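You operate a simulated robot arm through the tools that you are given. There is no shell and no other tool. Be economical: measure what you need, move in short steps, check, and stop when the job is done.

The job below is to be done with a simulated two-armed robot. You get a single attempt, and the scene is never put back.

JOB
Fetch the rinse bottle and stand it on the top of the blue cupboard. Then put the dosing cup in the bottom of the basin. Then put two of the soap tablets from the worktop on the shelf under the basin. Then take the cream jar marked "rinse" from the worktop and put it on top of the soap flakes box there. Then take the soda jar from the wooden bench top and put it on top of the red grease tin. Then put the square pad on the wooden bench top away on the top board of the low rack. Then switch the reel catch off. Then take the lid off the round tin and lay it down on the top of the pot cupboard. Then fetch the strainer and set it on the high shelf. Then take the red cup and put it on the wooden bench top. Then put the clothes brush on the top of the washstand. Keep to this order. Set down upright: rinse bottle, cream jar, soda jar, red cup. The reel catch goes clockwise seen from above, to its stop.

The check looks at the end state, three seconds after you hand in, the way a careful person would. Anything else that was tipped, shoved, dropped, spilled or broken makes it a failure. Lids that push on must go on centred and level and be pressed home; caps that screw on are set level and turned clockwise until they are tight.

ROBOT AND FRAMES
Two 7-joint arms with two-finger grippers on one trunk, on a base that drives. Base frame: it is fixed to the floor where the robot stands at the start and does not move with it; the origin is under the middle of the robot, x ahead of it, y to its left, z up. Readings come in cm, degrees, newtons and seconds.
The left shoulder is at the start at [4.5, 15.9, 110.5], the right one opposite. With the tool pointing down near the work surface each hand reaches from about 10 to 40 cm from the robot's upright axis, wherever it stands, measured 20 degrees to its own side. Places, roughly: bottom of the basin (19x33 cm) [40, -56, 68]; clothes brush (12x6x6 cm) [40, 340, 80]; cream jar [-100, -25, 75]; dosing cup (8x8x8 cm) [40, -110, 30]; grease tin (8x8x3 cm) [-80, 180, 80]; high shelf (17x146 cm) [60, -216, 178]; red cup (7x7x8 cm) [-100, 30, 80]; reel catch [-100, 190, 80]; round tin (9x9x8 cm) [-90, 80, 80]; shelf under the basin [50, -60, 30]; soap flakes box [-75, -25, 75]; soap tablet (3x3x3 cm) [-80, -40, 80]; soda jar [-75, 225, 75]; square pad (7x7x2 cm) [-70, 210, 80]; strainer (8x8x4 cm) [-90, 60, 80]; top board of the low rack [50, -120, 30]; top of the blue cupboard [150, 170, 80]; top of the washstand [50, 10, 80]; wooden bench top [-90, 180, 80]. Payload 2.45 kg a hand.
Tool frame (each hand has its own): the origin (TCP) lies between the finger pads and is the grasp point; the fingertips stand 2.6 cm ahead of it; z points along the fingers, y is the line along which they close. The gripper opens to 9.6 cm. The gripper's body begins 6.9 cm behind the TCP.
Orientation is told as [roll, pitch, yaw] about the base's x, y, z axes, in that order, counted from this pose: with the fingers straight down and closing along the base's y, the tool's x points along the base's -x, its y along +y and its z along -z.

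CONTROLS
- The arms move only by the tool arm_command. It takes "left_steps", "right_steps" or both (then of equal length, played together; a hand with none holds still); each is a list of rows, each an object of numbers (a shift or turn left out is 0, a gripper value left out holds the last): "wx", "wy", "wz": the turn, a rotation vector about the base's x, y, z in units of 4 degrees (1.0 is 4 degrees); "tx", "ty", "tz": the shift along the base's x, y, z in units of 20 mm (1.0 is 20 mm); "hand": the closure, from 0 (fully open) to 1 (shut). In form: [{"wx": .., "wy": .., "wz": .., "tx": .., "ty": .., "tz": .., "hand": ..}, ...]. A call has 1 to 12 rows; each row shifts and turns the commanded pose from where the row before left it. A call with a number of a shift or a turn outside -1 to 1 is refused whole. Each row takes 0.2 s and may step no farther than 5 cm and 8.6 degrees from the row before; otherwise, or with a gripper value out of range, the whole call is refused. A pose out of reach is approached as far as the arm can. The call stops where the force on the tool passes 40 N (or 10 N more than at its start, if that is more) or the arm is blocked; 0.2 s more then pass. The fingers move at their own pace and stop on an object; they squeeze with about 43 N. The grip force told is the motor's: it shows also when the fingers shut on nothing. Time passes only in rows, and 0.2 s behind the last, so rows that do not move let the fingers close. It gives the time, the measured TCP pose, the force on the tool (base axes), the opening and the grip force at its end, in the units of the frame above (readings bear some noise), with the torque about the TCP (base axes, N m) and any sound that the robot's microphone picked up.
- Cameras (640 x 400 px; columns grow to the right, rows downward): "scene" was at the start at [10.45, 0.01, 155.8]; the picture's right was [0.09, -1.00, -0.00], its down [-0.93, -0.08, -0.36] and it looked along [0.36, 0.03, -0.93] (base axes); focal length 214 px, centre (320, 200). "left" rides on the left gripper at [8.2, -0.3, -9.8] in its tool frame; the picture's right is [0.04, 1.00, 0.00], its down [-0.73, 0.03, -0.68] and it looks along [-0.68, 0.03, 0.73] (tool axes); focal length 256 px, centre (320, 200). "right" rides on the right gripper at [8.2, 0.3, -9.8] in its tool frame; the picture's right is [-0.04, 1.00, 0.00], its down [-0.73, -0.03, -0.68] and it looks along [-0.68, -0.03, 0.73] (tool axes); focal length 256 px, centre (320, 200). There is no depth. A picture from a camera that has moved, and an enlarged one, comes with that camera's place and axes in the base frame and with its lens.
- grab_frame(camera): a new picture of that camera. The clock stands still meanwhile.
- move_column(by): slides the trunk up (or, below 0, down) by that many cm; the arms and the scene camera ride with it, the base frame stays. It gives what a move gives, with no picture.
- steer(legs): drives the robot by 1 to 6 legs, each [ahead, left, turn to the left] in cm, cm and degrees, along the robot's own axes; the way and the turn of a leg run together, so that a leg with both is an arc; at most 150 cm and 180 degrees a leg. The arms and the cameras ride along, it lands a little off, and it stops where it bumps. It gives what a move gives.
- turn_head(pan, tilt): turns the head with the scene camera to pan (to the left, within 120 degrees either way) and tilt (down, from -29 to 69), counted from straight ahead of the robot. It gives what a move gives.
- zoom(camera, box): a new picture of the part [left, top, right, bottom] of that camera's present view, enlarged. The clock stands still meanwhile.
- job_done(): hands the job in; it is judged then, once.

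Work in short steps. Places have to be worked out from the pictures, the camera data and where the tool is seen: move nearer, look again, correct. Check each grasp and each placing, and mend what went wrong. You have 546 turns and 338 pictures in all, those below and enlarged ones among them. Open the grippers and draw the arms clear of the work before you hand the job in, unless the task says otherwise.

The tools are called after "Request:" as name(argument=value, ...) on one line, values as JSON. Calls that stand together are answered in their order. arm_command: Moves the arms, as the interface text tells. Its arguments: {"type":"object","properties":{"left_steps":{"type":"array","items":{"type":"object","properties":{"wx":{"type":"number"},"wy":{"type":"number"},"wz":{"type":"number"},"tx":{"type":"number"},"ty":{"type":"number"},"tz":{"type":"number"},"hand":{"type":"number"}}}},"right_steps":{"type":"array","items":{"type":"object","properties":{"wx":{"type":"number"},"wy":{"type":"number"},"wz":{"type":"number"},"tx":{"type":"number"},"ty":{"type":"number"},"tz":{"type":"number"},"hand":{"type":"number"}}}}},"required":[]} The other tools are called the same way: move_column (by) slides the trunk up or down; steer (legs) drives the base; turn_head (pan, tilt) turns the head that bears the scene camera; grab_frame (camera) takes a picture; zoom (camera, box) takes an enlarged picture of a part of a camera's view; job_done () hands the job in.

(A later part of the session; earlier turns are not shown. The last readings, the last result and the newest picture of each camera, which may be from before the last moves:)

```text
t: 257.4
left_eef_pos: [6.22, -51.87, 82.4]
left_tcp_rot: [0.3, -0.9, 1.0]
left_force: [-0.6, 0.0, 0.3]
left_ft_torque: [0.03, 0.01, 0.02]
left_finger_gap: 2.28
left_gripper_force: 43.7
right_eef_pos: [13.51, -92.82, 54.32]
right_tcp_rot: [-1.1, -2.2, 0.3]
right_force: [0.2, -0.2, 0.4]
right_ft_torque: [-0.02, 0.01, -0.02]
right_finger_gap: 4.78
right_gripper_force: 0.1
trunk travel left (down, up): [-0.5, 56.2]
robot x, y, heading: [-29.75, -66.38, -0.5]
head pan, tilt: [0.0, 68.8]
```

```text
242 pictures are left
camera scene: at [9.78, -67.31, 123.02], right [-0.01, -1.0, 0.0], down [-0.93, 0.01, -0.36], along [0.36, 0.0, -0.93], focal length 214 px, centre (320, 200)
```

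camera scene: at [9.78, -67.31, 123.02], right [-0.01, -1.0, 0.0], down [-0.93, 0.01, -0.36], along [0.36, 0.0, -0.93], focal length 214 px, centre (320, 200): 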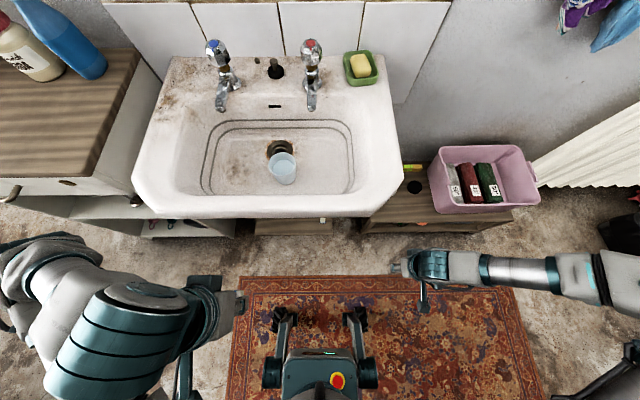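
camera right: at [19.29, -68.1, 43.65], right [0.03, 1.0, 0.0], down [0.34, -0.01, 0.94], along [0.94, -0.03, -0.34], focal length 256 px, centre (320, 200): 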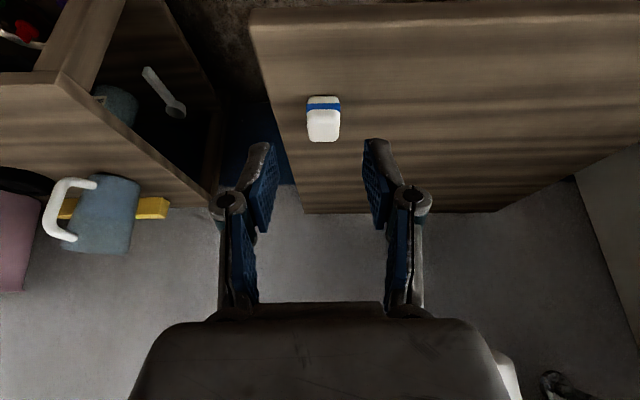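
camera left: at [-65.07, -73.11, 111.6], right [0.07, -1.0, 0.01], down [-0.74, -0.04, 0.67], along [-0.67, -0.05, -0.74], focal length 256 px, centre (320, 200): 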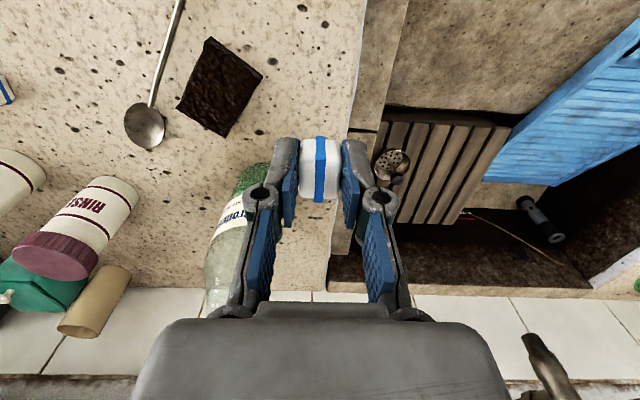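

Now the left hand: I lower it in front of the basin while tilting to −27° pitch and moving out to x≈20, y≈−48.

Request:
arm_command(left_steps=[{"tz": -0.5, "tx": 0.5}, {"tz": -1, "tx": 0.7}, {"tz": -1, "tx": 0.6}, {"tz": -1, "tx": 0.6}, {"tz": -1, "tx": 0.6}, {"tz": -1, "tx": 0.6, "wy": -0.8}, {"tz": -1, "tx": 0.5, "wy": -1, "ty": 0.2}, {"tz": -1, "tx": 0.5, "wy": -1, "ty": 0.3}, {"tz": -1, "tx": 0.5, "wy": -1, "ty": 0.3}, {"tz": -1, "tx": 0.5, "wy": -1, "ty": 0.3}, {"tz": -1, "tx": 0.5, "wy": -1, "ty": 0.3}, {"tz": -1, "tx": 0.5, "wy": -0.8, "ty": 0.3}])

Request:
arm_command(left_steps=[{"tz": -1, "tx": 0.5}, {"tz": -1, "tx": 0.5}, {"tz": -1, "tx": 0.5}, {"tz": -1, "tx": 0.5}, {"tz": -1, "tx": 0.5}, {"tz": -1, "tx": 0.5}, {}])

Request:
grab_frame(camera="left")

Request:
grab_frame(camera="scene")

```text
t: 260.0
left_eef_pos: [19.38, -48.54, 59.53]
left_tcp_rot: [-0.2, -27.3, 1.0]
left_force: [0.8, -1.0, 0.0]
left_ft_torque: [0.0, 0.0, 0.02]
left_finger_gap: 2.28
left_gripper_force: 42.8
right_eef_pos: [13.44, -92.77, 54.37]
right_tcp_rot: [-1.0, -2.3, 0.2]
right_force: [0.9, -0.6, -0.2]
right_ft_torque: [0.02, 0.01, 0.0]
right_finger_gap: 4.79
right_gripper_force: 0.1
trunk travel left (down, up): [-0.5, 56.2]
robot x, y, heading: [-29.48, -66.63, -0.7]
head pan, tilt: [0.0, 68.8]
```

```text
t: 261.6
left_eef_pos: [25.51, -48.54, 47.42]
left_tcp_rot: [-0.2, -27.3, 0.9]
left_force: [-0.7, 0.1, -1.5]
left_ft_torque: [-0.01, 0.0, -0.01]
left_finger_gap: 2.24
left_gripper_force: 43.0
right_eef_pos: [13.48, -92.84, 54.34]
right_tcp_rot: [-1.1, -2.3, 0.5]
right_force: [0.2, -0.5, 0.2]
right_ft_torque: [0.0, 0.05, 0.03]
right_finger_gap: 4.77
right_gripper_force: 0.0
trunk travel left (down, up): [-0.5, 56.2]
robot x, y, heading: [-30.13, -66.83, -0.7]
head pan, tilt: [0.0, 68.8]
```

```text
241 pictures are left
camera left: at [13.88, -49.2, 52.34], right [-0.05, 1.0, -0.02], down [0.34, 0.04, 0.94], along [0.94, 0.04, -0.34], focal length 256 px, centre (320, 200)
```

left: 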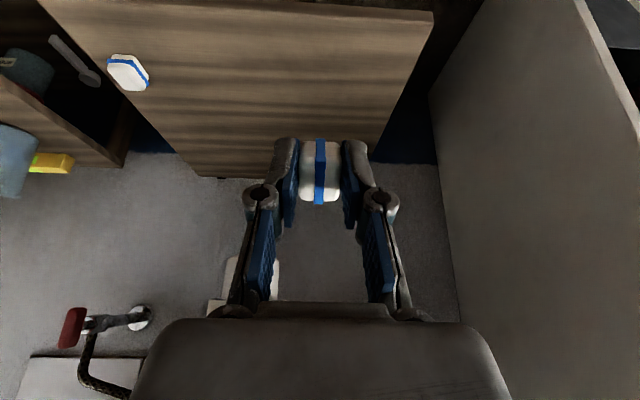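

```text
240 pictures are left
camera scene: at [9.77, -67.24, 123.03], right [-0.01, -1.0, 0.0], down [-0.93, 0.01, -0.36], along [0.36, 0.0, -0.93], focal length 214 px, centre (320, 200)
```

scene: 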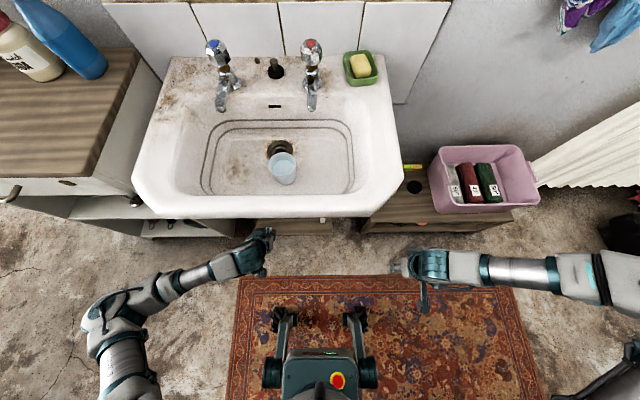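

Good posture; left hand at y −48.5 over the shelf's left part. I drive 4.5 cm ahead, then forward/down.

Request:
steer(legs=[[4.5, -1, 0.6]])

Request:
arm_command(left_steps=[{"tx": 0.5, "tz": -0.5}, {"tx": 0.8, "tz": -1}, {"tx": 0.8, "tz": -1}, {"tx": 0.6, "tz": -1}, {"tz": -1}, {"tz": -0.6}, {"tz": -0.4}, {}])

Request:
grab_frame(camera="left")

```text
t: 262.5
left_eef_pos: [29.83, -48.72, 47.26]
left_tcp_rot: [-0.5, -27.2, 1.8]
left_force: [0.2, 0.6, -0.5]
left_ft_torque: [-0.01, -0.03, -0.03]
left_finger_gap: 2.26
left_gripper_force: 43.1
right_eef_pos: [18.44, -93.22, 54.48]
right_tcp_rot: [-1.3, -2.1, 1.0]
right_force: [0.0, -0.5, 0.2]
right_ft_torque: [0.0, 0.01, -0.01]
right_finger_gap: 4.8
right_gripper_force: 0.1
trunk travel left (down, up): [-0.5, 56.2]
robot x, y, heading: [-25.1, -67.28, 0.2]
head pan, tilt: [0.0, 68.8]
```

```text
t: 264.3
left_eef_pos: [34.89, -48.86, 36.66]
left_tcp_rot: [-0.3, -27.6, 1.8]
left_force: [1.2, -0.2, -1.2]
left_ft_torque: [-0.02, 0.05, -0.03]
left_finger_gap: 2.25
left_gripper_force: 43.1
right_eef_pos: [18.03, -93.17, 54.75]
right_tcp_rot: [-1.2, -2.5, 1.0]
right_force: [0.9, -0.2, -0.3]
right_ft_torque: [0.03, -0.03, 0.01]
right_finger_gap: 4.8
right_gripper_force: 0.0
trunk travel left (down, up): [-0.5, 56.2]
robot x, y, heading: [-24.79, -67.37, -0.0]
head pan, tilt: [0.0, 68.8]
```

```text
239 pictures are left
camera left: at [23.34, -49.55, 41.52], right [-0.06, 1.0, -0.02], down [0.33, 0.04, 0.94], along [0.94, 0.05, -0.34], focal length 256 px, centre (320, 200)
```

left: 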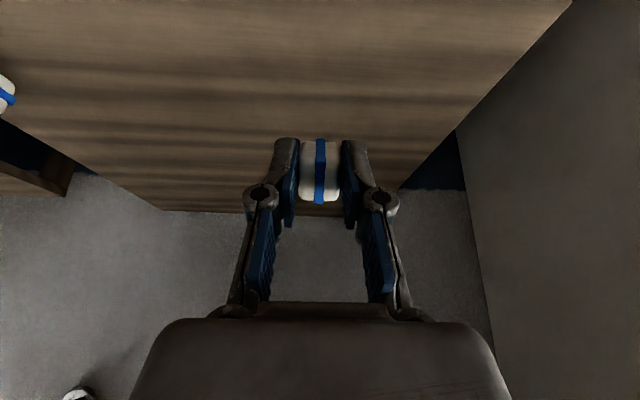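

Over the shelf at z 36.7. I lower in small steps until contact.

Request:
arm_command(left_steps=[{"tz": -0.5}, {"tz": -0.3}, {"tz": -0.3}, {"tz": -0.2}, {"tz": -0.2}, {}])

```text
t: 265.7
left_eef_pos: [34.92, -48.67, 33.61]
left_tcp_rot: [-0.2, -27.6, 1.7]
left_force: [0.6, -0.5, -0.5]
left_ft_torque: [-0.01, 0.0, -0.01]
left_finger_gap: 2.25
left_gripper_force: 43.0
right_eef_pos: [17.93, -93.19, 54.63]
right_tcp_rot: [-1.2, -2.5, 1.1]
right_force: [-0.6, -0.6, 0.1]
right_ft_torque: [-0.02, 0.03, 0.01]
right_finger_gap: 4.79
right_gripper_force: 0.1
trunk travel left (down, up): [-0.5, 56.2]
robot x, y, heading: [-25.26, -67.45, -0.0]
head pan, tilt: [0.0, 68.8]
```

Request:
arm_command(left_steps=[{"tz": -0.15}, {"tz": -0.15}, {"tz": -0.15}, {"tz": -0.15}, {}])

```text
t: 266.8
left_eef_pos: [35.21, -48.97, 33.32]
left_tcp_rot: [-0.7, -28.5, 1.8]
left_force: [-1.4, -0.7, 15.7]
left_ft_torque: [0.04, -0.11, -0.02]
left_finger_gap: 2.28
left_gripper_force: 43.4
right_eef_pos: [17.77, -93.2, 54.74]
right_tcp_rot: [-1.1, -2.7, 1.0]
right_force: [0.1, 0.6, -0.9]
right_ft_torque: [-0.01, 0.0, -0.02]
right_finger_gap: 4.77
right_gripper_force: 0.0
trunk travel left (down, up): [-0.5, 56.2]
robot x, y, heading: [-24.98, -67.73, 0.2]
head pan, tilt: [0.0, 68.8]
stopped in row 5 (left hand): the force on the tool passed its limit at 40 N (the readings are from after the stop); the commanded pose is now the measured one
```

Contact. I open and withdraw along the tool axis.

Request:
arm_command(left_steps=[{"tz": 0.1, "hand": 0.55}, {"hand": 0.5}, {"tz": 0.5, "tx": -0.25}, {"tz": 0.8, "tx": -0.4}, {"tz": 0.8, "tx": -0.4}, {"tz": 0.6, "tx": -0.5}, {}])

Request:
grab_frame(camera="left")

```text
t: 268.4
left_eef_pos: [31.79, -48.92, 38.7]
left_tcp_rot: [-0.5, -28.1, 1.8]
left_force: [-0.4, -0.2, 0.4]
left_ft_torque: [0.02, -0.01, -0.05]
left_finger_gap: 4.81
left_gripper_force: 0.1
right_eef_pos: [17.85, -93.09, 54.88]
right_tcp_rot: [-1.3, -2.7, 1.0]
right_force: [0.0, 0.0, 0.3]
right_ft_torque: [0.0, 0.02, -0.03]
right_finger_gap: 4.8
right_gripper_force: 0.0
trunk travel left (down, up): [-0.5, 56.2]
robot x, y, heading: [-25.2, -67.61, -0.0]
head pan, tilt: [0.0, 68.8]
```

```text
238 pictures are left
camera left: at [20.28, -49.59, 43.41], right [-0.06, 1.0, -0.03], down [0.32, 0.05, 0.94], along [0.94, 0.05, -0.33], focal length 256 px, centre (320, 200)
```

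left: 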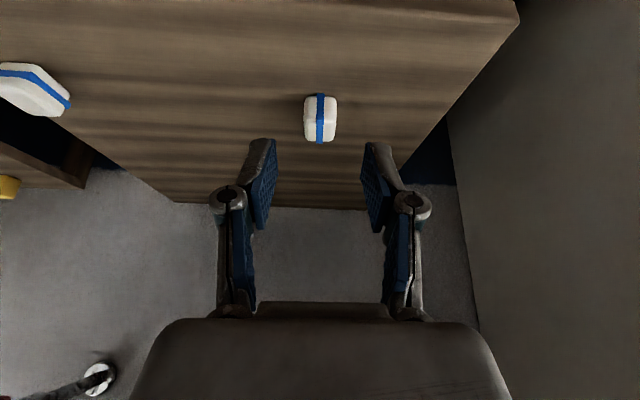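

Both tablets are on the shelf. I withdraw the left hand, bring it upright, then raise the trunk.

Request:
arm_command(left_steps=[{"tx": -1}, {"tx": -1}, {"tx": -1, "tz": 0.3}, {"tx": -1, "tz": 0.5}, {"tx": -1, "tz": 0.5}, {"tx": -1, "tz": 0.5, "wy": 0.5}, {"tx": -0.5, "tz": 1, "wy": 1}, {"tz": 1, "wy": 1}, {"tz": 1, "wy": 1}, {"tz": 1, "wy": 1}, {"tz": 1, "wy": 1}, {"tz": 1, "wy": 1}])

Request:
move_column(by=20)

Request:
arm_command(left_steps=[{"tz": 0.5, "wy": 0.4}, {"tz": 1}, {"tz": 1}, {"tz": 1}, {"tz": 1}, {"tz": 1}, {"tz": 1}, {"tz": 1}, {"tz": 1}, {"tz": 1}, {"tz": 1}, {"tz": 1}], right_steps=[{"tz": 0.5, "wy": 0.6, "wx": 0.3}, {"tz": 1}, {"tz": 1}, {"tz": 1}, {"tz": 1}, {"tz": 1}, {"tz": 1}, {"tz": 1}, {"tz": 1}, {"tz": 1}, {"tz": 1}, {"tz": 1}])

Request:
turn_head(pan=0, tilt=55)

Request:
grab_frame(camera="scene")

```text
t: 271.0
left_eef_pos: [18.92, -48.93, 54.35]
left_tcp_rot: [0.3, -2.1, 1.7]
left_force: [0.3, -0.2, 0.5]
left_ft_torque: [-0.02, -0.01, 0.01]
left_finger_gap: 4.8
left_gripper_force: 0.0
right_eef_pos: [17.82, -93.11, 54.78]
right_tcp_rot: [-1.2, -2.7, 1.1]
right_force: [-0.2, 0.3, -0.5]
right_ft_torque: [-0.02, -0.01, -0.04]
right_finger_gap: 4.78
right_gripper_force: 0.0
trunk travel left (down, up): [-0.5, 56.2]
robot x, y, heading: [-25.1, -67.69, 0.1]
head pan, tilt: [0.0, 68.8]
```

```text
t: 272.1
left_eef_pos: [18.61, -48.85, 63.88]
left_tcp_rot: [0.4, -3.3, 1.5]
left_force: [-1.7, -0.4, -0.1]
left_ft_torque: [-0.03, -0.08, 0.01]
left_finger_gap: 4.81
left_gripper_force: 0.1
right_eef_pos: [17.51, -93.06, 64.74]
right_tcp_rot: [-1.1, -4.3, 1.1]
right_force: [-0.2, -0.2, 0.3]
right_ft_torque: [0.0, -0.04, -0.03]
right_finger_gap: 4.82
right_gripper_force: 0.0
trunk travel left (down, up): [-9.3, 47.4]
robot x, y, heading: [-24.83, -67.46, 0.0]
head pan, tilt: [0.0, 68.8]
stopped: the force on the tool passed its limit at 66 N (the readings are from after the stop); the commanded pose is now the measured one
```

```text
t: 274.7
left_eef_pos: [18.52, -48.84, 86.48]
left_tcp_rot: [0.4, -1.3, 1.6]
left_force: [-0.3, 0.0, 0.7]
left_ft_torque: [0.0, -0.01, 0.03]
left_finger_gap: 4.8
left_gripper_force: 0.0
right_eef_pos: [17.74, -93.11, 87.61]
right_tcp_rot: [0.1, -1.8, 0.9]
right_force: [-0.4, 0.0, -0.3]
right_ft_torque: [0.0, -0.01, 0.0]
right_finger_gap: 4.8
right_gripper_force: 0.2
trunk travel left (down, up): [-9.3, 47.4]
robot x, y, heading: [-25.28, -67.38, 0.1]
head pan, tilt: [0.0, 68.8]
```

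```text
t: 275.5
left_eef_pos: [18.63, -48.87, 86.4]
left_tcp_rot: [0.4, -1.2, 1.6]
left_force: [-0.6, 1.1, -0.1]
left_ft_torque: [0.0, -0.02, 0.03]
left_finger_gap: 4.8
left_gripper_force: 0.0
right_eef_pos: [17.77, -93.13, 87.55]
right_tcp_rot: [0.2, -1.7, 0.9]
right_force: [0.1, -0.4, -1.0]
right_ft_torque: [0.02, 0.02, 0.02]
right_finger_gap: 4.81
right_gripper_force: 0.1
trunk travel left (down, up): [-9.3, 47.4]
robot x, y, heading: [-24.95, -67.77, 0.2]
head pan, tilt: [0.0, 55.0]
```

```text
237 pictures are left
camera scene: at [4.63, -67.63, 136.93], right [0.0, -1.0, 0.0], down [-0.82, 0.0, -0.57], along [0.57, 0.0, -0.82], focal length 214 px, centre (320, 200)
```

scene: 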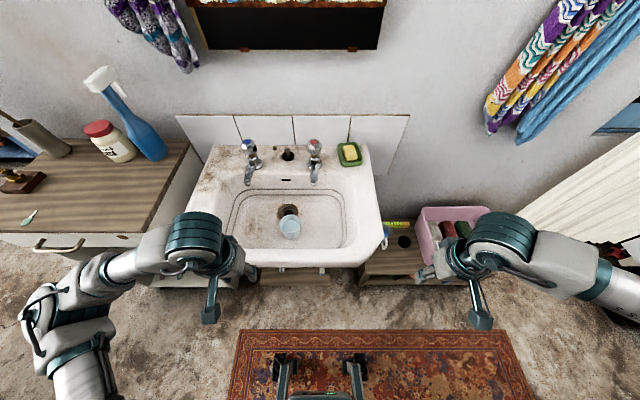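

All in place; the hand had rubbed the basin's front lip. Hands are now above it, so I raise the trunk 11 cm and then turn to the worktop.

Request:
move_column(by=11)

Request:
arm_command(left_steps=[{"tz": 0.8}, {"tz": 1}, {"tz": 1}, {"tz": 1}], right_steps=[{"tz": 0.8, "wy": 0.3}, {"tz": 1}, {"tz": 1}, {"tz": 1}])

Request:
steer(legs=[[13, 7, 0], [0, 0, 90], [0, 0, 90]])

Request:
grab_frame(camera="scene")

```text
t: 276.9
left_eef_pos: [18.81, -48.92, 97.36]
left_tcp_rot: [0.5, -1.2, 1.6]
left_force: [0.0, 0.3, 0.4]
left_ft_torque: [0.0, 0.0, 0.01]
left_finger_gap: 4.82
left_gripper_force: 0.0
right_eef_pos: [17.71, -93.09, 98.35]
right_tcp_rot: [0.0, -1.7, 1.0]
right_force: [-0.2, 0.1, 0.4]
right_ft_torque: [0.02, 0.05, -0.03]
right_finger_gap: 4.81
right_gripper_force: 0.0
trunk travel left (down, up): [-20.3, 36.4]
robot x, y, heading: [-25.11, -67.71, 0.1]
head pan, tilt: [0.0, 55.0]
```

```text
t: 277.9
left_eef_pos: [18.51, -48.88, 105.25]
left_tcp_rot: [0.4, -1.3, 1.5]
left_force: [0.7, 0.8, 0.4]
left_ft_torque: [-0.01, 0.0, 0.0]
left_finger_gap: 4.78
left_gripper_force: 0.0
right_eef_pos: [17.58, -93.18, 106.12]
right_tcp_rot: [0.1, -0.6, 1.1]
right_force: [-0.6, 0.6, -0.2]
right_ft_torque: [0.0, -0.03, 0.01]
right_finger_gap: 4.8
right_gripper_force: 0.1
trunk travel left (down, up): [-20.3, 36.4]
robot x, y, heading: [-25.0, -67.79, 0.0]
head pan, tilt: [0.0, 55.0]
```

```text
t: 286.8
left_eef_pos: [-56.6, -75.37, 105.28]
left_tcp_rot: [1.2, -1.3, 178.5]
left_force: [0.2, 0.7, -0.8]
left_ft_torque: [-0.01, -0.01, -0.04]
left_finger_gap: 4.79
left_gripper_force: 0.1
right_eef_pos: [-53.26, -31.19, 105.67]
right_tcp_rot: [0.8, -0.6, 177.9]
right_force: [-0.4, 0.4, 0.1]
right_ft_torque: [0.0, 0.01, -0.06]
right_finger_gap: 4.79
right_gripper_force: 0.0
trunk travel left (down, up): [-20.3, 36.4]
robot x, y, heading: [-12.26, -60.75, 177.2]
head pan, tilt: [0.0, 55.0]
```

```text
236 pictures are left
camera scene: at [-29.63, -57.71, 149.94], right [0.05, 1.0, -0.01], down [0.82, -0.05, -0.57], along [-0.57, 0.02, -0.82], focal length 214 px, centre (320, 200)
```

scene: 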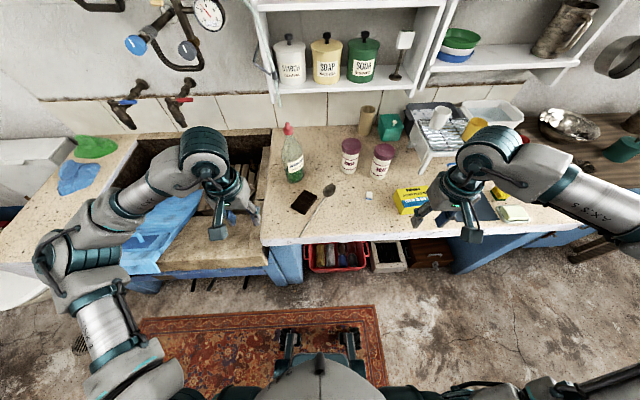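

Request:
zoom(camera="scene", box=[280, 100, 440, 220])

```text
3.33 times, centred on (360, 160) of scene
camera zoom: at [-29.63, -57.71, 149.94], right [0.05, 1.0, -0.01], down [0.82, -0.05, -0.57], along [-0.57, 0.02, -0.82], focal length 715 px, centre (187, 333)
```

zoom: 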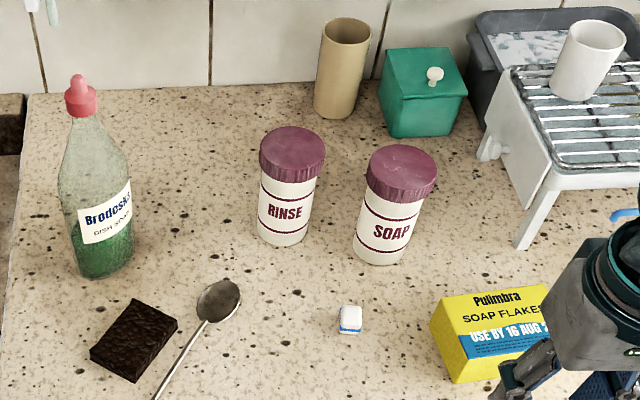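

RINSE jar at [-93.2, -42.8], height ~14 cm, body 7 cm, lid 8 cm. I raise the hands a bit and drive 17 cm nearer.

Request:
arm_command(right_steps=[{"tz": 0.6}, {"tz": 1}, {"tz": 1}, {"tz": 0.6}], left_steps=[{"tz": 0.6}, {"tz": 1}, {"tz": 0.5}, {}])

Request:
steer(legs=[[17, 0, 2.6]])

Request:
grab_frame(camera="scene")

Request:
grab_frame(camera="right")

```text
t: 287.8
left_eef_pos: [-56.33, -75.96, 109.48]
left_tcp_rot: [0.7, -1.5, 178.4]
left_force: [-0.9, 0.0, -0.3]
left_ft_torque: [0.0, 0.0, -0.03]
left_finger_gap: 4.8
left_gripper_force: 0.0
right_eef_pos: [-53.04, -31.78, 112.51]
right_tcp_rot: [0.2, -0.6, 178.0]
right_force: [-0.5, 0.4, -0.1]
right_ft_torque: [0.03, -0.02, -0.03]
right_finger_gap: 4.82
right_gripper_force: 0.1
trunk travel left (down, up): [-20.3, 36.4]
robot x, y, heading: [-11.85, -59.89, 176.9]
head pan, tilt: [0.0, 55.0]
```

```text
t: 289.2
left_eef_pos: [-72.46, -77.72, 109.39]
left_tcp_rot: [0.6, -1.6, -178.9]
left_force: [0.2, 0.9, -0.9]
left_ft_torque: [0.02, 0.0, 0.01]
left_finger_gap: 4.78
left_gripper_force: 0.0
right_eef_pos: [-71.24, -33.38, 112.51]
right_tcp_rot: [0.3, -0.9, -179.2]
right_force: [-0.8, 0.4, -0.4]
right_ft_torque: [-0.03, -0.01, 0.01]
right_finger_gap: 4.8
right_gripper_force: 0.1
trunk travel left (down, up): [-20.3, 36.4]
robot x, y, heading: [-29.19, -59.47, 180.1]
head pan, tilt: [0.0, 55.0]
```

```text
234 pictures are left
camera scene: at [-46.64, -59.78, 149.92], right [0.0, 1.0, 0.0], down [0.82, 0.0, -0.57], along [-0.57, 0.0, -0.82], focal length 214 px, centre (320, 200)
```

scene: 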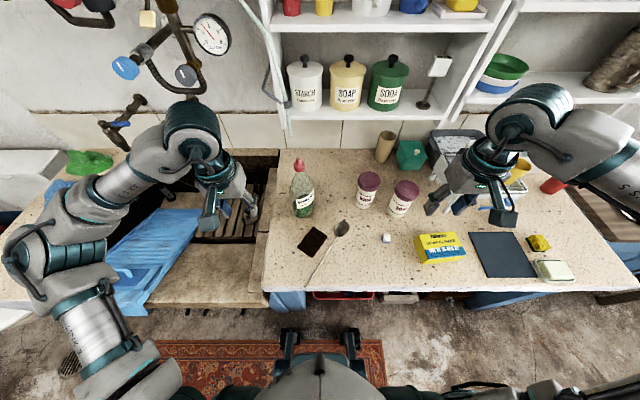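

```text
233 pictures are left
camera right: at [-62.85, -33.48, 122.29], right [-0.03, -1.0, 0.01], down [-0.72, 0.02, 0.69], along [-0.69, 0.01, -0.73], focal length 256 px, centre (320, 200)
```

right: 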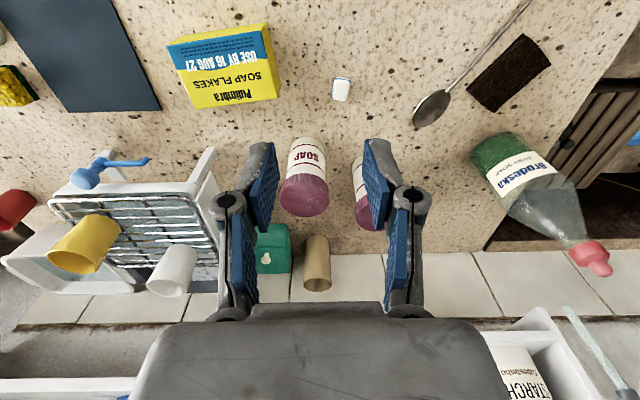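

I bring the right hand over the RINSE jar at z ~106 and open wide.

Request:
arm_command(right_steps=[{"tx": -0.5, "ty": -0.5, "hand": 0}, {"tx": -1, "ty": -1}, {"tx": -1, "ty": -1}, {"tx": -1, "ty": -1}, {"tx": -1, "ty": -0.7}, {"tx": -1, "ty": -0.5, "tz": -0.5}, {"tx": -1, "tz": -0.5}, {"tx": -1, "tz": -0.5}, {"tx": -1, "tz": -0.5}, {"tx": -1, "tz": -0.5}, {"tx": -0.7, "tz": -0.5}, {}])

Request:
grab_frame(camera="right")

```text
t: 291.9
left_eef_pos: [-72.17, -78.11, 109.55]
left_tcp_rot: [0.5, -1.8, -178.8]
left_force: [0.7, 0.2, -0.2]
left_ft_torque: [0.0, 0.03, 0.0]
left_finger_gap: 4.8
left_gripper_force: 0.1
right_eef_pos: [-87.26, -38.38, 105.29]
right_tcp_rot: [0.2, -1.1, -179.2]
right_force: [0.4, -0.3, -0.2]
right_ft_torque: [-0.01, -0.01, 0.0]
right_finger_gap: 9.6
right_gripper_force: 0.0
right hand out of reach, approached as far as the arm can: row 6, 7, 8, 9, 10, 11
trunk travel left (down, up): [-20.3, 36.4]
robot x, y, heading: [-29.03, -59.65, 180.0]
head pan, tilt: [0.0, 55.0]
```

```text
232 pictures are left
camera right: at [-78.94, -38.58, 114.99], right [-0.03, -1.0, 0.0], down [-0.72, 0.02, 0.69], along [-0.69, 0.02, -0.72], focal length 256 px, centre (320, 200)
```

right: 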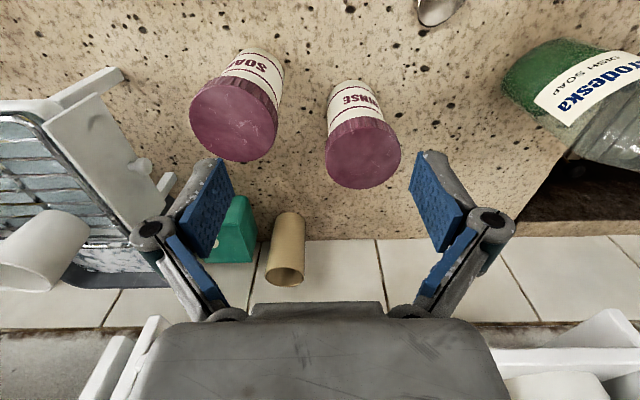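

Reach limit at this height. I drive 4 cm nearer and retry, at z ~100.

Request:
steer(legs=[[4, 0, 0]])

Request:
arm_command(right_steps=[{"tx": 0.5, "tz": -0.5}, {"tx": 0.5, "tz": -0.5}, {"tx": 0.4, "tz": -0.5}, {}])

Request:
grab_frame(camera="right")

```text
t: 292.7
left_eef_pos: [-75.97, -78.04, 109.5]
left_tcp_rot: [0.7, -1.7, -178.7]
left_force: [-1.2, -0.5, -0.2]
left_ft_torque: [0.03, -0.04, 0.0]
left_finger_gap: 4.79
left_gripper_force: 0.0
right_eef_pos: [-91.18, -38.41, 105.26]
right_tcp_rot: [0.1, -1.1, -179.2]
right_force: [-0.3, 0.5, -0.1]
right_ft_torque: [0.02, -0.02, 0.04]
right_finger_gap: 9.59
right_gripper_force: 0.0
trunk travel left (down, up): [-20.3, 36.4]
robot x, y, heading: [-32.85, -59.82, 179.8]
head pan, tilt: [0.0, 55.0]
```

```text
t: 293.7
left_eef_pos: [-75.17, -77.98, 109.89]
left_tcp_rot: [0.7, -2.2, -178.7]
left_force: [0.9, -0.8, 0.7]
left_ft_torque: [0.02, 0.02, 0.01]
left_finger_gap: 4.8
left_gripper_force: 0.0
right_eef_pos: [-87.53, -38.19, 102.66]
right_tcp_rot: [0.3, -1.4, -179.2]
right_force: [-0.7, -0.6, -0.2]
right_ft_torque: [0.0, 0.0, 0.02]
right_finger_gap: 9.6
right_gripper_force: 0.1
trunk travel left (down, up): [-20.3, 36.4]
robot x, y, heading: [-32.87, -59.84, 179.8]
head pan, tilt: [0.0, 55.0]
```

```text
231 pictures are left
camera right: at [-79.2, -38.34, 112.29], right [-0.03, -1.0, 0.01], down [-0.72, 0.02, 0.7], along [-0.7, 0.01, -0.72], focal length 256 px, centre (320, 200)
```

right: 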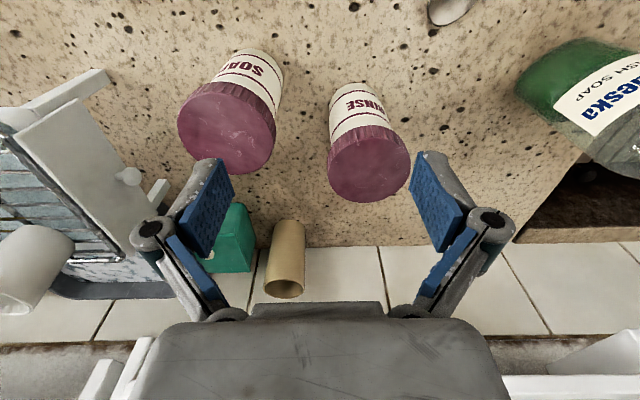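

RINSE lid at [-92.7, -42.5], SOAP lid at [-88.6, -31]. I centre over RINSE at z ~100.5.

Request:
arm_command(right_steps=[{"tx": -0.6, "ty": -0.6, "tz": -0.2}, {"tx": -0.8, "ty": -0.8, "tz": -0.3}, {"tx": -0.7, "ty": -0.7, "tz": -0.3}, {"tx": -0.5}, {}])

Request:
grab_frame(camera="right")

```text
t: 294.9
left_eef_pos: [-75.21, -77.74, 109.93]
left_tcp_rot: [0.8, -2.1, -178.7]
left_force: [-0.4, 0.8, 0.2]
left_ft_torque: [0.02, -0.01, 0.01]
left_finger_gap: 4.8
left_gripper_force: 0.0
right_eef_pos: [-90.97, -40.71, 100.6]
right_tcp_rot: [0.3, -1.4, -179.2]
right_force: [-0.3, 0.7, -0.1]
right_ft_torque: [0.02, -0.01, -0.01]
right_finger_gap: 9.6
right_gripper_force: 0.0
right hand out of reach, approached as far as the arm can: row 3, 4
trunk travel left (down, up): [-20.3, 36.4]
robot x, y, heading: [-32.66, -60.03, 179.8]
head pan, tilt: [0.0, 55.0]
```

```text
230 pictures are left
camera right: at [-82.61, -40.77, 110.26], right [-0.03, -1.0, 0.01], down [-0.72, 0.02, 0.7], along [-0.7, 0.01, -0.72], focal length 256 px, centre (320, 200)
```

right: 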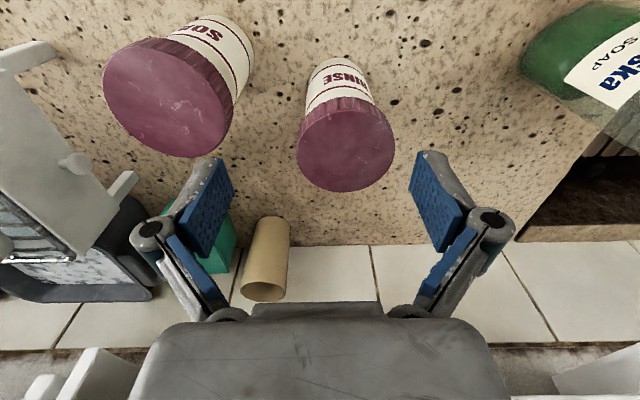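

A touch short inward. I shift the robot 5 cm to its left (−y) and 1 ahead.

Request:
steer(legs=[[1, 5, 0]])

Request:
arm_command(right_steps=[{}, {}, {}])

```text
t: 295.9
left_eef_pos: [-75.99, -79.98, 110.15]
left_tcp_rot: [1.9, -2.3, -178.8]
left_force: [-0.1, 0.6, 0.1]
left_ft_torque: [-0.03, 0.06, -0.02]
left_finger_gap: 4.81
left_gripper_force: 0.0
right_eef_pos: [-92.06, -42.91, 100.16]
right_tcp_rot: [1.5, -1.4, -179.4]
right_force: [-0.3, 1.0, -1.2]
right_ft_torque: [-0.16, -0.04, -0.03]
right_finger_gap: 9.59
right_gripper_force: 0.0
trunk travel left (down, up): [-20.3, 36.4]
robot x, y, heading: [-33.73, -63.94, 180.4]
head pan, tilt: [0.0, 55.0]
```

```text
t: 296.7
left_eef_pos: [-75.08, -79.84, 110.56]
left_tcp_rot: [1.9, -2.8, -178.9]
left_force: [-0.1, 1.2, -0.6]
left_ft_torque: [0.0, 0.01, -0.03]
left_finger_gap: 4.78
left_gripper_force: 0.1
right_eef_pos: [-91.07, -42.79, 100.79]
right_tcp_rot: [1.4, -2.0, -179.5]
right_force: [-0.7, 0.5, 0.0]
right_ft_torque: [-0.06, 0.0, 0.04]
right_finger_gap: 9.61
right_gripper_force: 0.0
trunk travel left (down, up): [-20.3, 36.4]
robot x, y, heading: [-33.53, -63.41, 180.2]
head pan, tilt: [0.0, 55.0]
```

Request:
arm_command(right_steps=[{"tx": -0.5}, {"tx": -0.3, "wy": 0.4}, {}, {}, {}, {}, {}, {}])

Request:
grab_frame(camera="right")

```text
t: 298.5
left_eef_pos: [-75.11, -78.22, 110.81]
left_tcp_rot: [2.5, -2.9, -179.2]
left_force: [0.4, 1.3, -0.1]
left_ft_torque: [-0.05, 0.09, 0.02]
left_finger_gap: 4.81
left_gripper_force: 0.0
right_eef_pos: [-92.81, -41.2, 100.61]
right_tcp_rot: [2.1, -3.5, -179.7]
right_force: [0.2, 1.5, -0.1]
right_ft_torque: [-0.1, 0.0, 0.03]
right_finger_gap: 9.58
right_gripper_force: 0.1
trunk travel left (down, up): [-20.3, 36.4]
robot x, y, heading: [-34.19, -63.63, 179.9]
head pan, tilt: [0.0, 55.0]
```

```text
229 pictures are left
camera right: at [-83.97, -41.06, 109.9], right [-0.03, -1.0, 0.04], down [-0.69, 0.05, 0.72], along [-0.72, 0.0, -0.69], focal length 256 px, centre (320, 200)
```

right: 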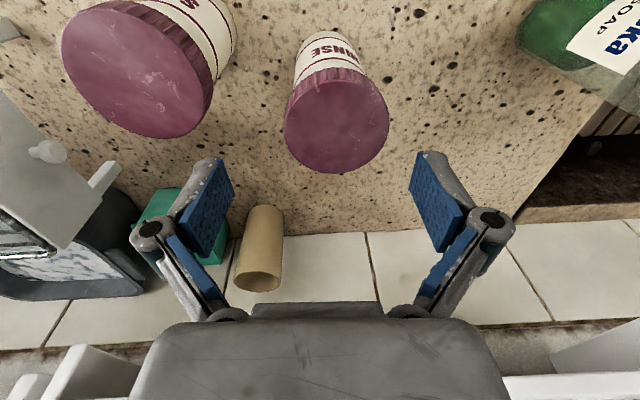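

The wy sign reverses at yaw 180. I correct pitch and wait for the sway to settle.

Request:
arm_command(right_steps=[{"wy": -0.4}, {"wy": -0.4}, {}, {}, {}, {}, {}, {}, {}, {}, {}, {}])

Request:
arm_command(right_steps=[{}, {}, {}, {}, {}, {}])

Request:
arm_command(right_steps=[{}, {}])

```text
t: 301.1
left_eef_pos: [-75.12, -78.37, 110.64]
left_tcp_rot: [2.5, -2.9, -179.2]
left_force: [0.2, 0.9, -0.2]
left_ft_torque: [-0.07, 0.05, -0.05]
left_finger_gap: 4.8
left_gripper_force: 0.1
right_eef_pos: [-92.78, -41.31, 100.56]
right_tcp_rot: [2.1, -0.2, -179.8]
right_force: [0.0, 1.0, 0.7]
right_ft_torque: [-0.1, 0.01, -0.03]
right_finger_gap: 9.58
right_gripper_force: 0.0
trunk travel left (down, up): [-20.3, 36.4]
robot x, y, heading: [-33.92, -63.53, 180.1]
head pan, tilt: [0.0, 55.0]
```

```text
t: 302.5
left_eef_pos: [-75.19, -82.46, 110.27]
left_tcp_rot: [0.6, -2.8, -178.8]
left_force: [-0.4, -0.2, 0.5]
left_ft_torque: [0.06, -0.05, 0.02]
left_finger_gap: 4.8
left_gripper_force: 0.1
right_eef_pos: [-92.81, -45.35, 101.16]
right_tcp_rot: [0.3, -0.3, -179.2]
right_force: [-0.3, -1.7, -0.2]
right_ft_torque: [0.09, 0.02, 0.01]
right_finger_gap: 9.59
right_gripper_force: 0.0
trunk travel left (down, up): [-20.3, 36.4]
robot x, y, heading: [-33.61, -64.1, -180.0]
head pan, tilt: [0.0, 55.0]
```

```text
t: 303.1
left_eef_pos: [-75.21, -81.66, 110.44]
left_tcp_rot: [1.2, -2.8, -178.8]
left_force: [0.1, -1.2, -0.1]
left_ft_torque: [0.04, 0.01, 0.01]
left_finger_gap: 4.77
left_gripper_force: 0.1
right_eef_pos: [-92.87, -44.47, 100.98]
right_tcp_rot: [0.7, -0.3, -179.3]
right_force: [0.1, 0.3, -0.1]
right_ft_torque: [0.03, -0.01, -0.03]
right_finger_gap: 9.63
right_gripper_force: 0.2
trunk travel left (down, up): [-20.3, 36.4]
robot x, y, heading: [-34.01, -64.56, 179.8]
head pan, tilt: [0.0, 55.0]
```

The sway persists, maybe the base touches the worktop. I retract the hand a little, back off 5 cm, and lower the trunk 9 cm (which also moves the shoulders forward).

Request:
arm_command(right_steps=[{"tx": 0.5, "tz": 0.3}, {"tx": 1, "tz": 0.3}, {"tx": 1, "tz": 0.3}, {"tx": 1}, {"tx": 1}, {"tx": 0.5}])

Request:
steer(legs=[[-5, 0, 0]])

Request:
move_column(by=-9)

Request:
arm_command(right_steps=[{"tz": 0.5}, {"tz": 1}, {"tz": 1}, {"tz": 1}, {}, {}, {}, {}, {}, {}])

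Request:
arm_command(right_steps=[{}, {}])

Request:
arm_command(right_steps=[{}])

```text
t: 304.5
left_eef_pos: [-75.07, -79.09, 110.53]
left_tcp_rot: [2.2, -2.8, -179.1]
left_force: [-0.2, 0.2, -0.5]
left_ft_torque: [-0.07, 0.04, 0.0]
left_finger_gap: 4.78
left_gripper_force: 0.0
right_eef_pos: [-82.68, -41.96, 102.34]
right_tcp_rot: [1.9, -0.4, -179.5]
right_force: [0.1, 0.9, -0.1]
right_ft_torque: [-0.05, -0.02, 0.01]
right_finger_gap: 9.59
right_gripper_force: 0.0
trunk travel left (down, up): [-20.3, 36.4]
robot x, y, heading: [-33.82, -63.48, 180.1]
head pan, tilt: [0.0, 55.0]
```

```text
t: 305.4
left_eef_pos: [-70.2, -79.16, 110.77]
left_tcp_rot: [2.1, -2.8, -178.9]
left_force: [-0.3, -0.8, 0.6]
left_ft_torque: [0.0, 0.04, -0.01]
left_finger_gap: 4.8
left_gripper_force: 0.1
right_eef_pos: [-77.91, -41.91, 102.42]
right_tcp_rot: [1.9, -0.1, -179.4]
right_force: [1.1, 0.5, 0.0]
right_ft_torque: [-0.01, 0.01, 0.0]
right_finger_gap: 9.61
right_gripper_force: 0.0
trunk travel left (down, up): [-20.3, 36.4]
robot x, y, heading: [-29.32, -63.44, -179.8]
head pan, tilt: [0.0, 55.0]
```

```text
t: 306.6
left_eef_pos: [-69.38, -80.97, 102.04]
left_tcp_rot: [1.2, -3.1, -178.8]
left_force: [0.3, 0.3, -0.1]
left_ft_torque: [0.01, -0.01, 0.01]
left_finger_gap: 4.82
left_gripper_force: 0.1
right_eef_pos: [-77.23, -43.76, 94.17]
right_tcp_rot: [0.9, -0.7, -179.4]
right_force: [0.3, -0.2, 0.3]
right_ft_torque: [0.0, 0.02, 0.02]
right_finger_gap: 9.58
right_gripper_force: 0.1
trunk travel left (down, up): [-11.3, 45.4]
robot x, y, heading: [-29.11, -64.03, -179.9]
head pan, tilt: [0.0, 55.0]
```

```text
t: 308.8
left_eef_pos: [-69.56, -80.36, 101.64]
left_tcp_rot: [1.4, -3.0, -178.9]
left_force: [0.5, -0.2, 0.3]
left_ft_torque: [0.01, 0.01, 0.02]
left_finger_gap: 4.79
left_gripper_force: 0.0
right_eef_pos: [-77.3, -43.21, 101.0]
right_tcp_rot: [1.2, -0.6, -179.5]
right_force: [-0.2, -0.9, 0.3]
right_ft_torque: [-0.01, 0.02, -0.02]
right_finger_gap: 9.61
right_gripper_force: 0.1
trunk travel left (down, up): [-11.3, 45.4]
robot x, y, heading: [-28.83, -63.7, -179.9]
head pan, tilt: [0.0, 55.0]
```

```text
t: 309.4
left_eef_pos: [-69.49, -80.61, 101.86]
left_tcp_rot: [1.4, -3.0, -178.8]
left_force: [-1.1, 0.5, 0.5]
left_ft_torque: [0.05, 0.01, -0.02]
left_finger_gap: 4.82
left_gripper_force: 0.0
right_eef_pos: [-77.31, -43.47, 100.96]
right_tcp_rot: [1.1, -0.6, -179.4]
right_force: [-0.5, 0.1, 0.5]
right_ft_torque: [0.03, -0.02, 0.03]
right_finger_gap: 9.6
right_gripper_force: 0.0
trunk travel left (down, up): [-11.3, 45.4]
robot x, y, heading: [-28.8, -63.77, -179.8]
head pan, tilt: [0.0, 55.0]
```

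```text
t: 309.8
left_eef_pos: [-69.61, -80.31, 101.74]
left_tcp_rot: [1.5, -3.0, -178.9]
left_force: [0.1, 0.2, 0.0]
left_ft_torque: [-0.03, 0.0, 0.03]
left_finger_gap: 4.8
left_gripper_force: 0.0
right_eef_pos: [-77.28, -43.1, 100.96]
right_tcp_rot: [1.2, -0.5, -179.4]
right_force: [1.1, -0.3, -0.8]
right_ft_torque: [-0.03, 0.0, 0.0]
right_finger_gap: 9.63
right_gripper_force: 0.1
trunk travel left (down, up): [-11.3, 45.4]
robot x, y, heading: [-29.12, -63.61, -179.9]
head pan, tilt: [0.0, 55.0]
```

Now steady (trunk low is the cure). I level the tool and move forward over the jar.

Request:
arm_command(right_steps=[{"tx": -0.4, "wx": 0.3}, {"tx": -0.9}, {"tx": -1}, {"tx": -1, "ty": 0.1}, {"tx": -1, "ty": 0.1}, {"tx": -1, "ty": 0.1}, {"tx": -1}, {"tx": -0.8}, {"tx": -0.5}, {}, {}])

Request:
grab_frame(camera="right")

```text
t: 312.2
left_eef_pos: [-69.54, -80.33, 101.81]
left_tcp_rot: [1.5, -3.1, -179.0]
left_force: [0.3, 0.9, 0.6]
left_ft_torque: [0.05, 0.0, 0.03]
left_finger_gap: 4.79
left_gripper_force: 0.0
right_eef_pos: [-89.57, -40.1, 99.61]
right_tcp_rot: [-0.1, -0.7, -179.4]
right_force: [0.3, 0.3, 0.6]
right_ft_torque: [-0.01, 0.04, 0.01]
right_finger_gap: 9.59
right_gripper_force: 0.1
right hand out of reach, approached as far as the arm can: row 6, 7, 8, 9
trunk travel left (down, up): [-11.3, 45.4]
robot x, y, heading: [-28.8, -63.58, -180.0]
head pan, tilt: [0.0, 55.0]
```

```text
228 pictures are left
camera right: at [-81.3, -40.39, 109.5], right [-0.03, -1.0, 0.0], down [-0.73, 0.02, 0.69], along [-0.69, 0.02, -0.73], focal length 256 px, centre (320, 200)
```

right: 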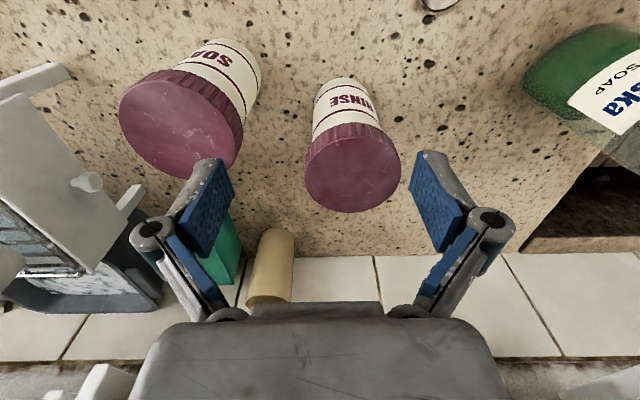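

Short by ~3 cm. I drive 4 cm ahead; the fingertips stay above the lids.

Request:
steer(legs=[[4, 0, 0]])

Request:
arm_command(right_steps=[{"ty": -0.5, "tx": 0.2}, {"ty": -0.7, "tx": 0.2}, {}, {}, {}, {}])

Request:
grab_frame(camera="right")

```text
t: 313.1
left_eef_pos: [-73.73, -80.39, 101.55]
left_tcp_rot: [1.5, -3.1, -178.8]
left_force: [-0.2, 0.1, 0.0]
left_ft_torque: [0.03, -0.02, -0.01]
left_finger_gap: 4.78
left_gripper_force: 0.2
right_eef_pos: [-93.61, -40.28, 99.51]
right_tcp_rot: [0.0, -0.5, -179.4]
right_force: [-1.6, -0.3, -0.4]
right_ft_torque: [0.0, -0.01, -0.02]
right_finger_gap: 9.6
right_gripper_force: 0.0
trunk travel left (down, up): [-11.3, 45.4]
robot x, y, heading: [-32.85, -63.86, -180.0]
head pan, tilt: [0.0, 55.0]
```

```text
t: 314.5
left_eef_pos: [-72.63, -80.45, 101.94]
left_tcp_rot: [1.5, -3.6, -178.7]
left_force: [0.5, 0.4, 0.9]
left_ft_torque: [-0.03, 0.01, 0.02]
left_finger_gap: 4.78
left_gripper_force: 0.0
right_eef_pos: [-91.83, -42.29, 100.26]
right_tcp_rot: [0.0, -1.1, -179.4]
right_force: [-0.4, -0.7, 0.2]
right_ft_torque: [0.0, 0.03, 0.02]
right_finger_gap: 9.61
right_gripper_force: 0.1
trunk travel left (down, up): [-11.3, 45.4]
robot x, y, heading: [-32.75, -63.79, -179.9]
head pan, tilt: [0.0, 55.0]
```

```text
227 pictures are left
camera right: at [-83.48, -42.56, 109.97], right [-0.03, -1.0, 0.0], down [-0.72, 0.02, 0.69], along [-0.69, 0.02, -0.72], focal length 256 px, centre (320, 200)
```

right: 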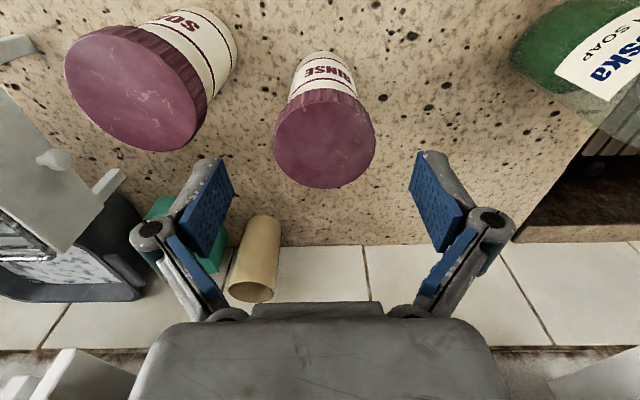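

Nearly centred. I correct 1 cm and descend to z 97.5 for a last look.

Request:
arm_command(right_steps=[{"tx": -0.5, "ty": -0.15, "tz": -0.4}, {"tz": -0.6}, {"tz": -0.4}, {}, {}])

Request:
grab_frame(camera="right")

```text
t: 315.7
left_eef_pos: [-72.61, -80.37, 101.97]
left_tcp_rot: [1.5, -3.7, -178.8]
left_force: [-1.2, -0.2, -0.2]
left_ft_torque: [0.01, 0.03, 0.0]
left_finger_gap: 4.8
left_gripper_force: 0.1
right_eef_pos: [-92.18, -42.35, 97.09]
right_tcp_rot: [0.1, -1.1, -179.4]
right_force: [-0.5, 0.5, 0.6]
right_ft_torque: [-0.03, 0.0, 0.0]
right_finger_gap: 9.58
right_gripper_force: 0.0
right hand out of reach, approached as far as the arm can: row 1
trunk travel left (down, up): [-11.3, 45.4]
robot x, y, heading: [-32.82, -63.69, -180.0]
head pan, tilt: [0.0, 55.0]
```

```text
226 pictures are left
camera right: at [-83.85, -42.59, 106.85], right [-0.03, -1.0, 0.0], down [-0.72, 0.02, 0.69], along [-0.69, 0.02, -0.72], focal length 256 px, centre (320, 200)
```

right: 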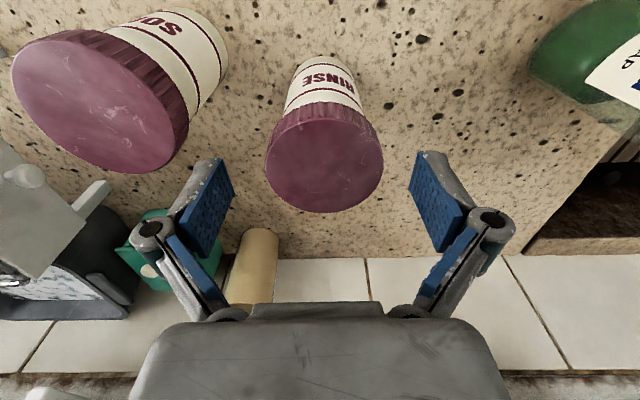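

Centred. I descend to z 88.5 and close on the body below the lid.

Request:
arm_command(right_steps=[{"tz": -0.6, "ty": -0.1, "tx": -0.2}, {"tz": -0.8}, {"tz": -0.8}, {"tz": -0.8}, {"tz": -0.8}, {"tz": -0.5}, {}, {"hand": 1}, {"hand": 1}, {"hand": 1}])

Request:
grab_frame(camera="right")

```text
t: 318.1
left_eef_pos: [-71.82, -80.37, 102.24]
left_tcp_rot: [1.6, -4.0, -178.8]
left_force: [-0.2, -0.2, 0.8]
left_ft_torque: [0.01, 0.01, 0.03]
left_finger_gap: 4.79
left_gripper_force: 0.1
right_eef_pos: [-92.06, -42.61, 89.46]
right_tcp_rot: [0.1, -2.3, -179.5]
right_force: [-0.1, -0.8, 13.7]
right_ft_torque: [-0.21, -0.27, 0.08]
right_finger_gap: 7.52
right_gripper_force: 43.2
trunk travel left (down, up): [-11.3, 45.4]
robot x, y, heading: [-32.86, -63.66, -180.2]
head pan, tilt: [0.0, 55.0]
stopped in row 10 (right hand): the force on the tool passed its limit at 42 N (the readings are from after the stop); the commanded pose is now the measured one
```

```text
225 pictures are left
camera right: at [-83.46, -42.85, 99.13], right [-0.03, -1.0, 0.0], down [-0.71, 0.02, 0.71], along [-0.71, 0.02, -0.71], focal length 256 px, centre (320, 200)
```

right: 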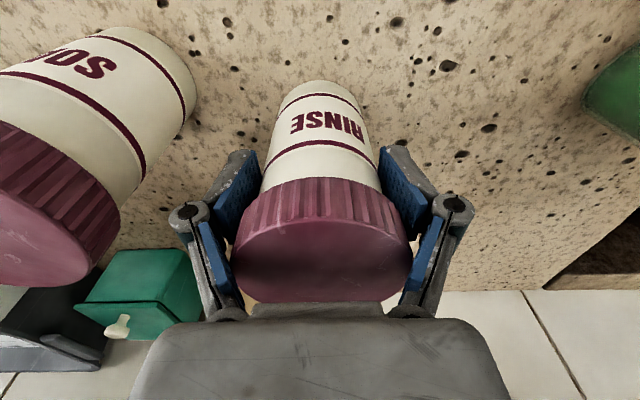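

The pads closed at 7.5 cm, apparently on the lid's skirt. I open, lower 1.4 cm, and grip the body instead.

Request:
arm_command(right_steps=[{"hand": 0}, {"hand": 0}, {"hand": 0}, {"tz": -0.3, "wy": -0.2}, {"tz": -0.3, "wy": -0.2}, {}, {}])

Request:
grab_frame(camera="right")

```text
t: 319.6
left_eef_pos: [-71.74, -80.51, 102.41]
left_tcp_rot: [1.5, -4.1, -178.8]
left_force: [0.6, -0.4, -0.7]
left_ft_torque: [0.0, -0.01, -0.01]
left_finger_gap: 4.78
left_gripper_force: 0.0
right_eef_pos: [-91.98, -42.68, 88.51]
right_tcp_rot: [0.2, -0.6, -179.5]
right_force: [-3.0, 1.3, 20.9]
right_ft_torque: [0.17, 0.01, -0.04]
right_finger_gap: 9.6
right_gripper_force: 0.0
trunk travel left (down, up): [-11.3, 45.4]
robot x, y, heading: [-32.72, -64.21, -180.1]
head pan, tilt: [0.0, 55.0]
```

```text
224 pictures are left
camera right: at [-83.7, -42.87, 98.23], right [-0.03, -1.0, 0.0], down [-0.73, 0.02, 0.69], along [-0.69, 0.02, -0.73], focal length 256 px, centre (320, 200)
```

right: 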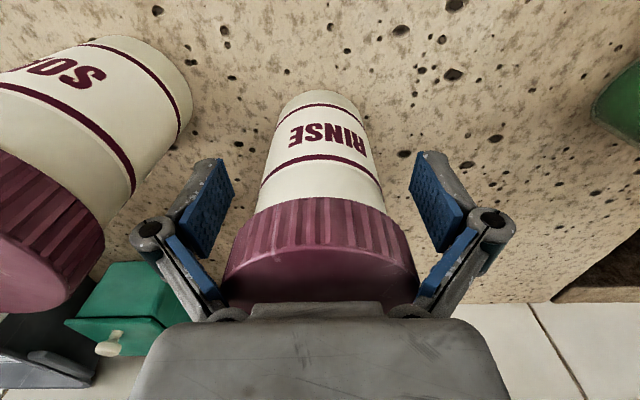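

Palm touches the lid top (21 N up). I rise 0.5 cm and close.

Request:
arm_command(right_steps=[{"tz": 0.25}, {}, {"hand": 1}, {"hand": 1}, {"hand": 1}])

Request:
grab_frame(camera="right")

```text
t: 321.0
left_eef_pos: [-71.02, -80.43, 102.66]
left_tcp_rot: [1.5, -4.5, -178.9]
left_force: [-0.6, -0.5, 0.2]
left_ft_torque: [0.04, -0.01, 0.01]
left_finger_gap: 4.78
left_gripper_force: 0.2
right_eef_pos: [-91.55, -42.69, 89.66]
right_tcp_rot: [0.3, -1.4, -179.4]
right_force: [0.4, 0.0, 14.8]
right_ft_torque: [-0.39, -0.2, 0.07]
right_finger_gap: 7.51
right_gripper_force: 43.0
trunk travel left (down, up): [-11.3, 45.4]
robot x, y, heading: [-32.94, -63.87, -180.0]
head pan, tilt: [0.0, 55.0]
stopped in row 5 (right hand): the force on the tool passed its limit at 41 N (the readings are from after the stop); the commanded pose is now the measured one
```

```text
223 pictures are left
camera right: at [-83.04, -42.85, 99.23], right [-0.03, -1.0, 0.01], down [-0.72, 0.03, 0.7], along [-0.7, 0.02, -0.72], focal length 256 px, centre (320, 200)
```

right: 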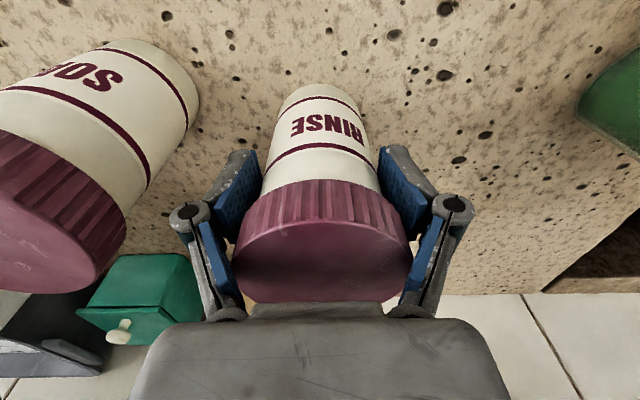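

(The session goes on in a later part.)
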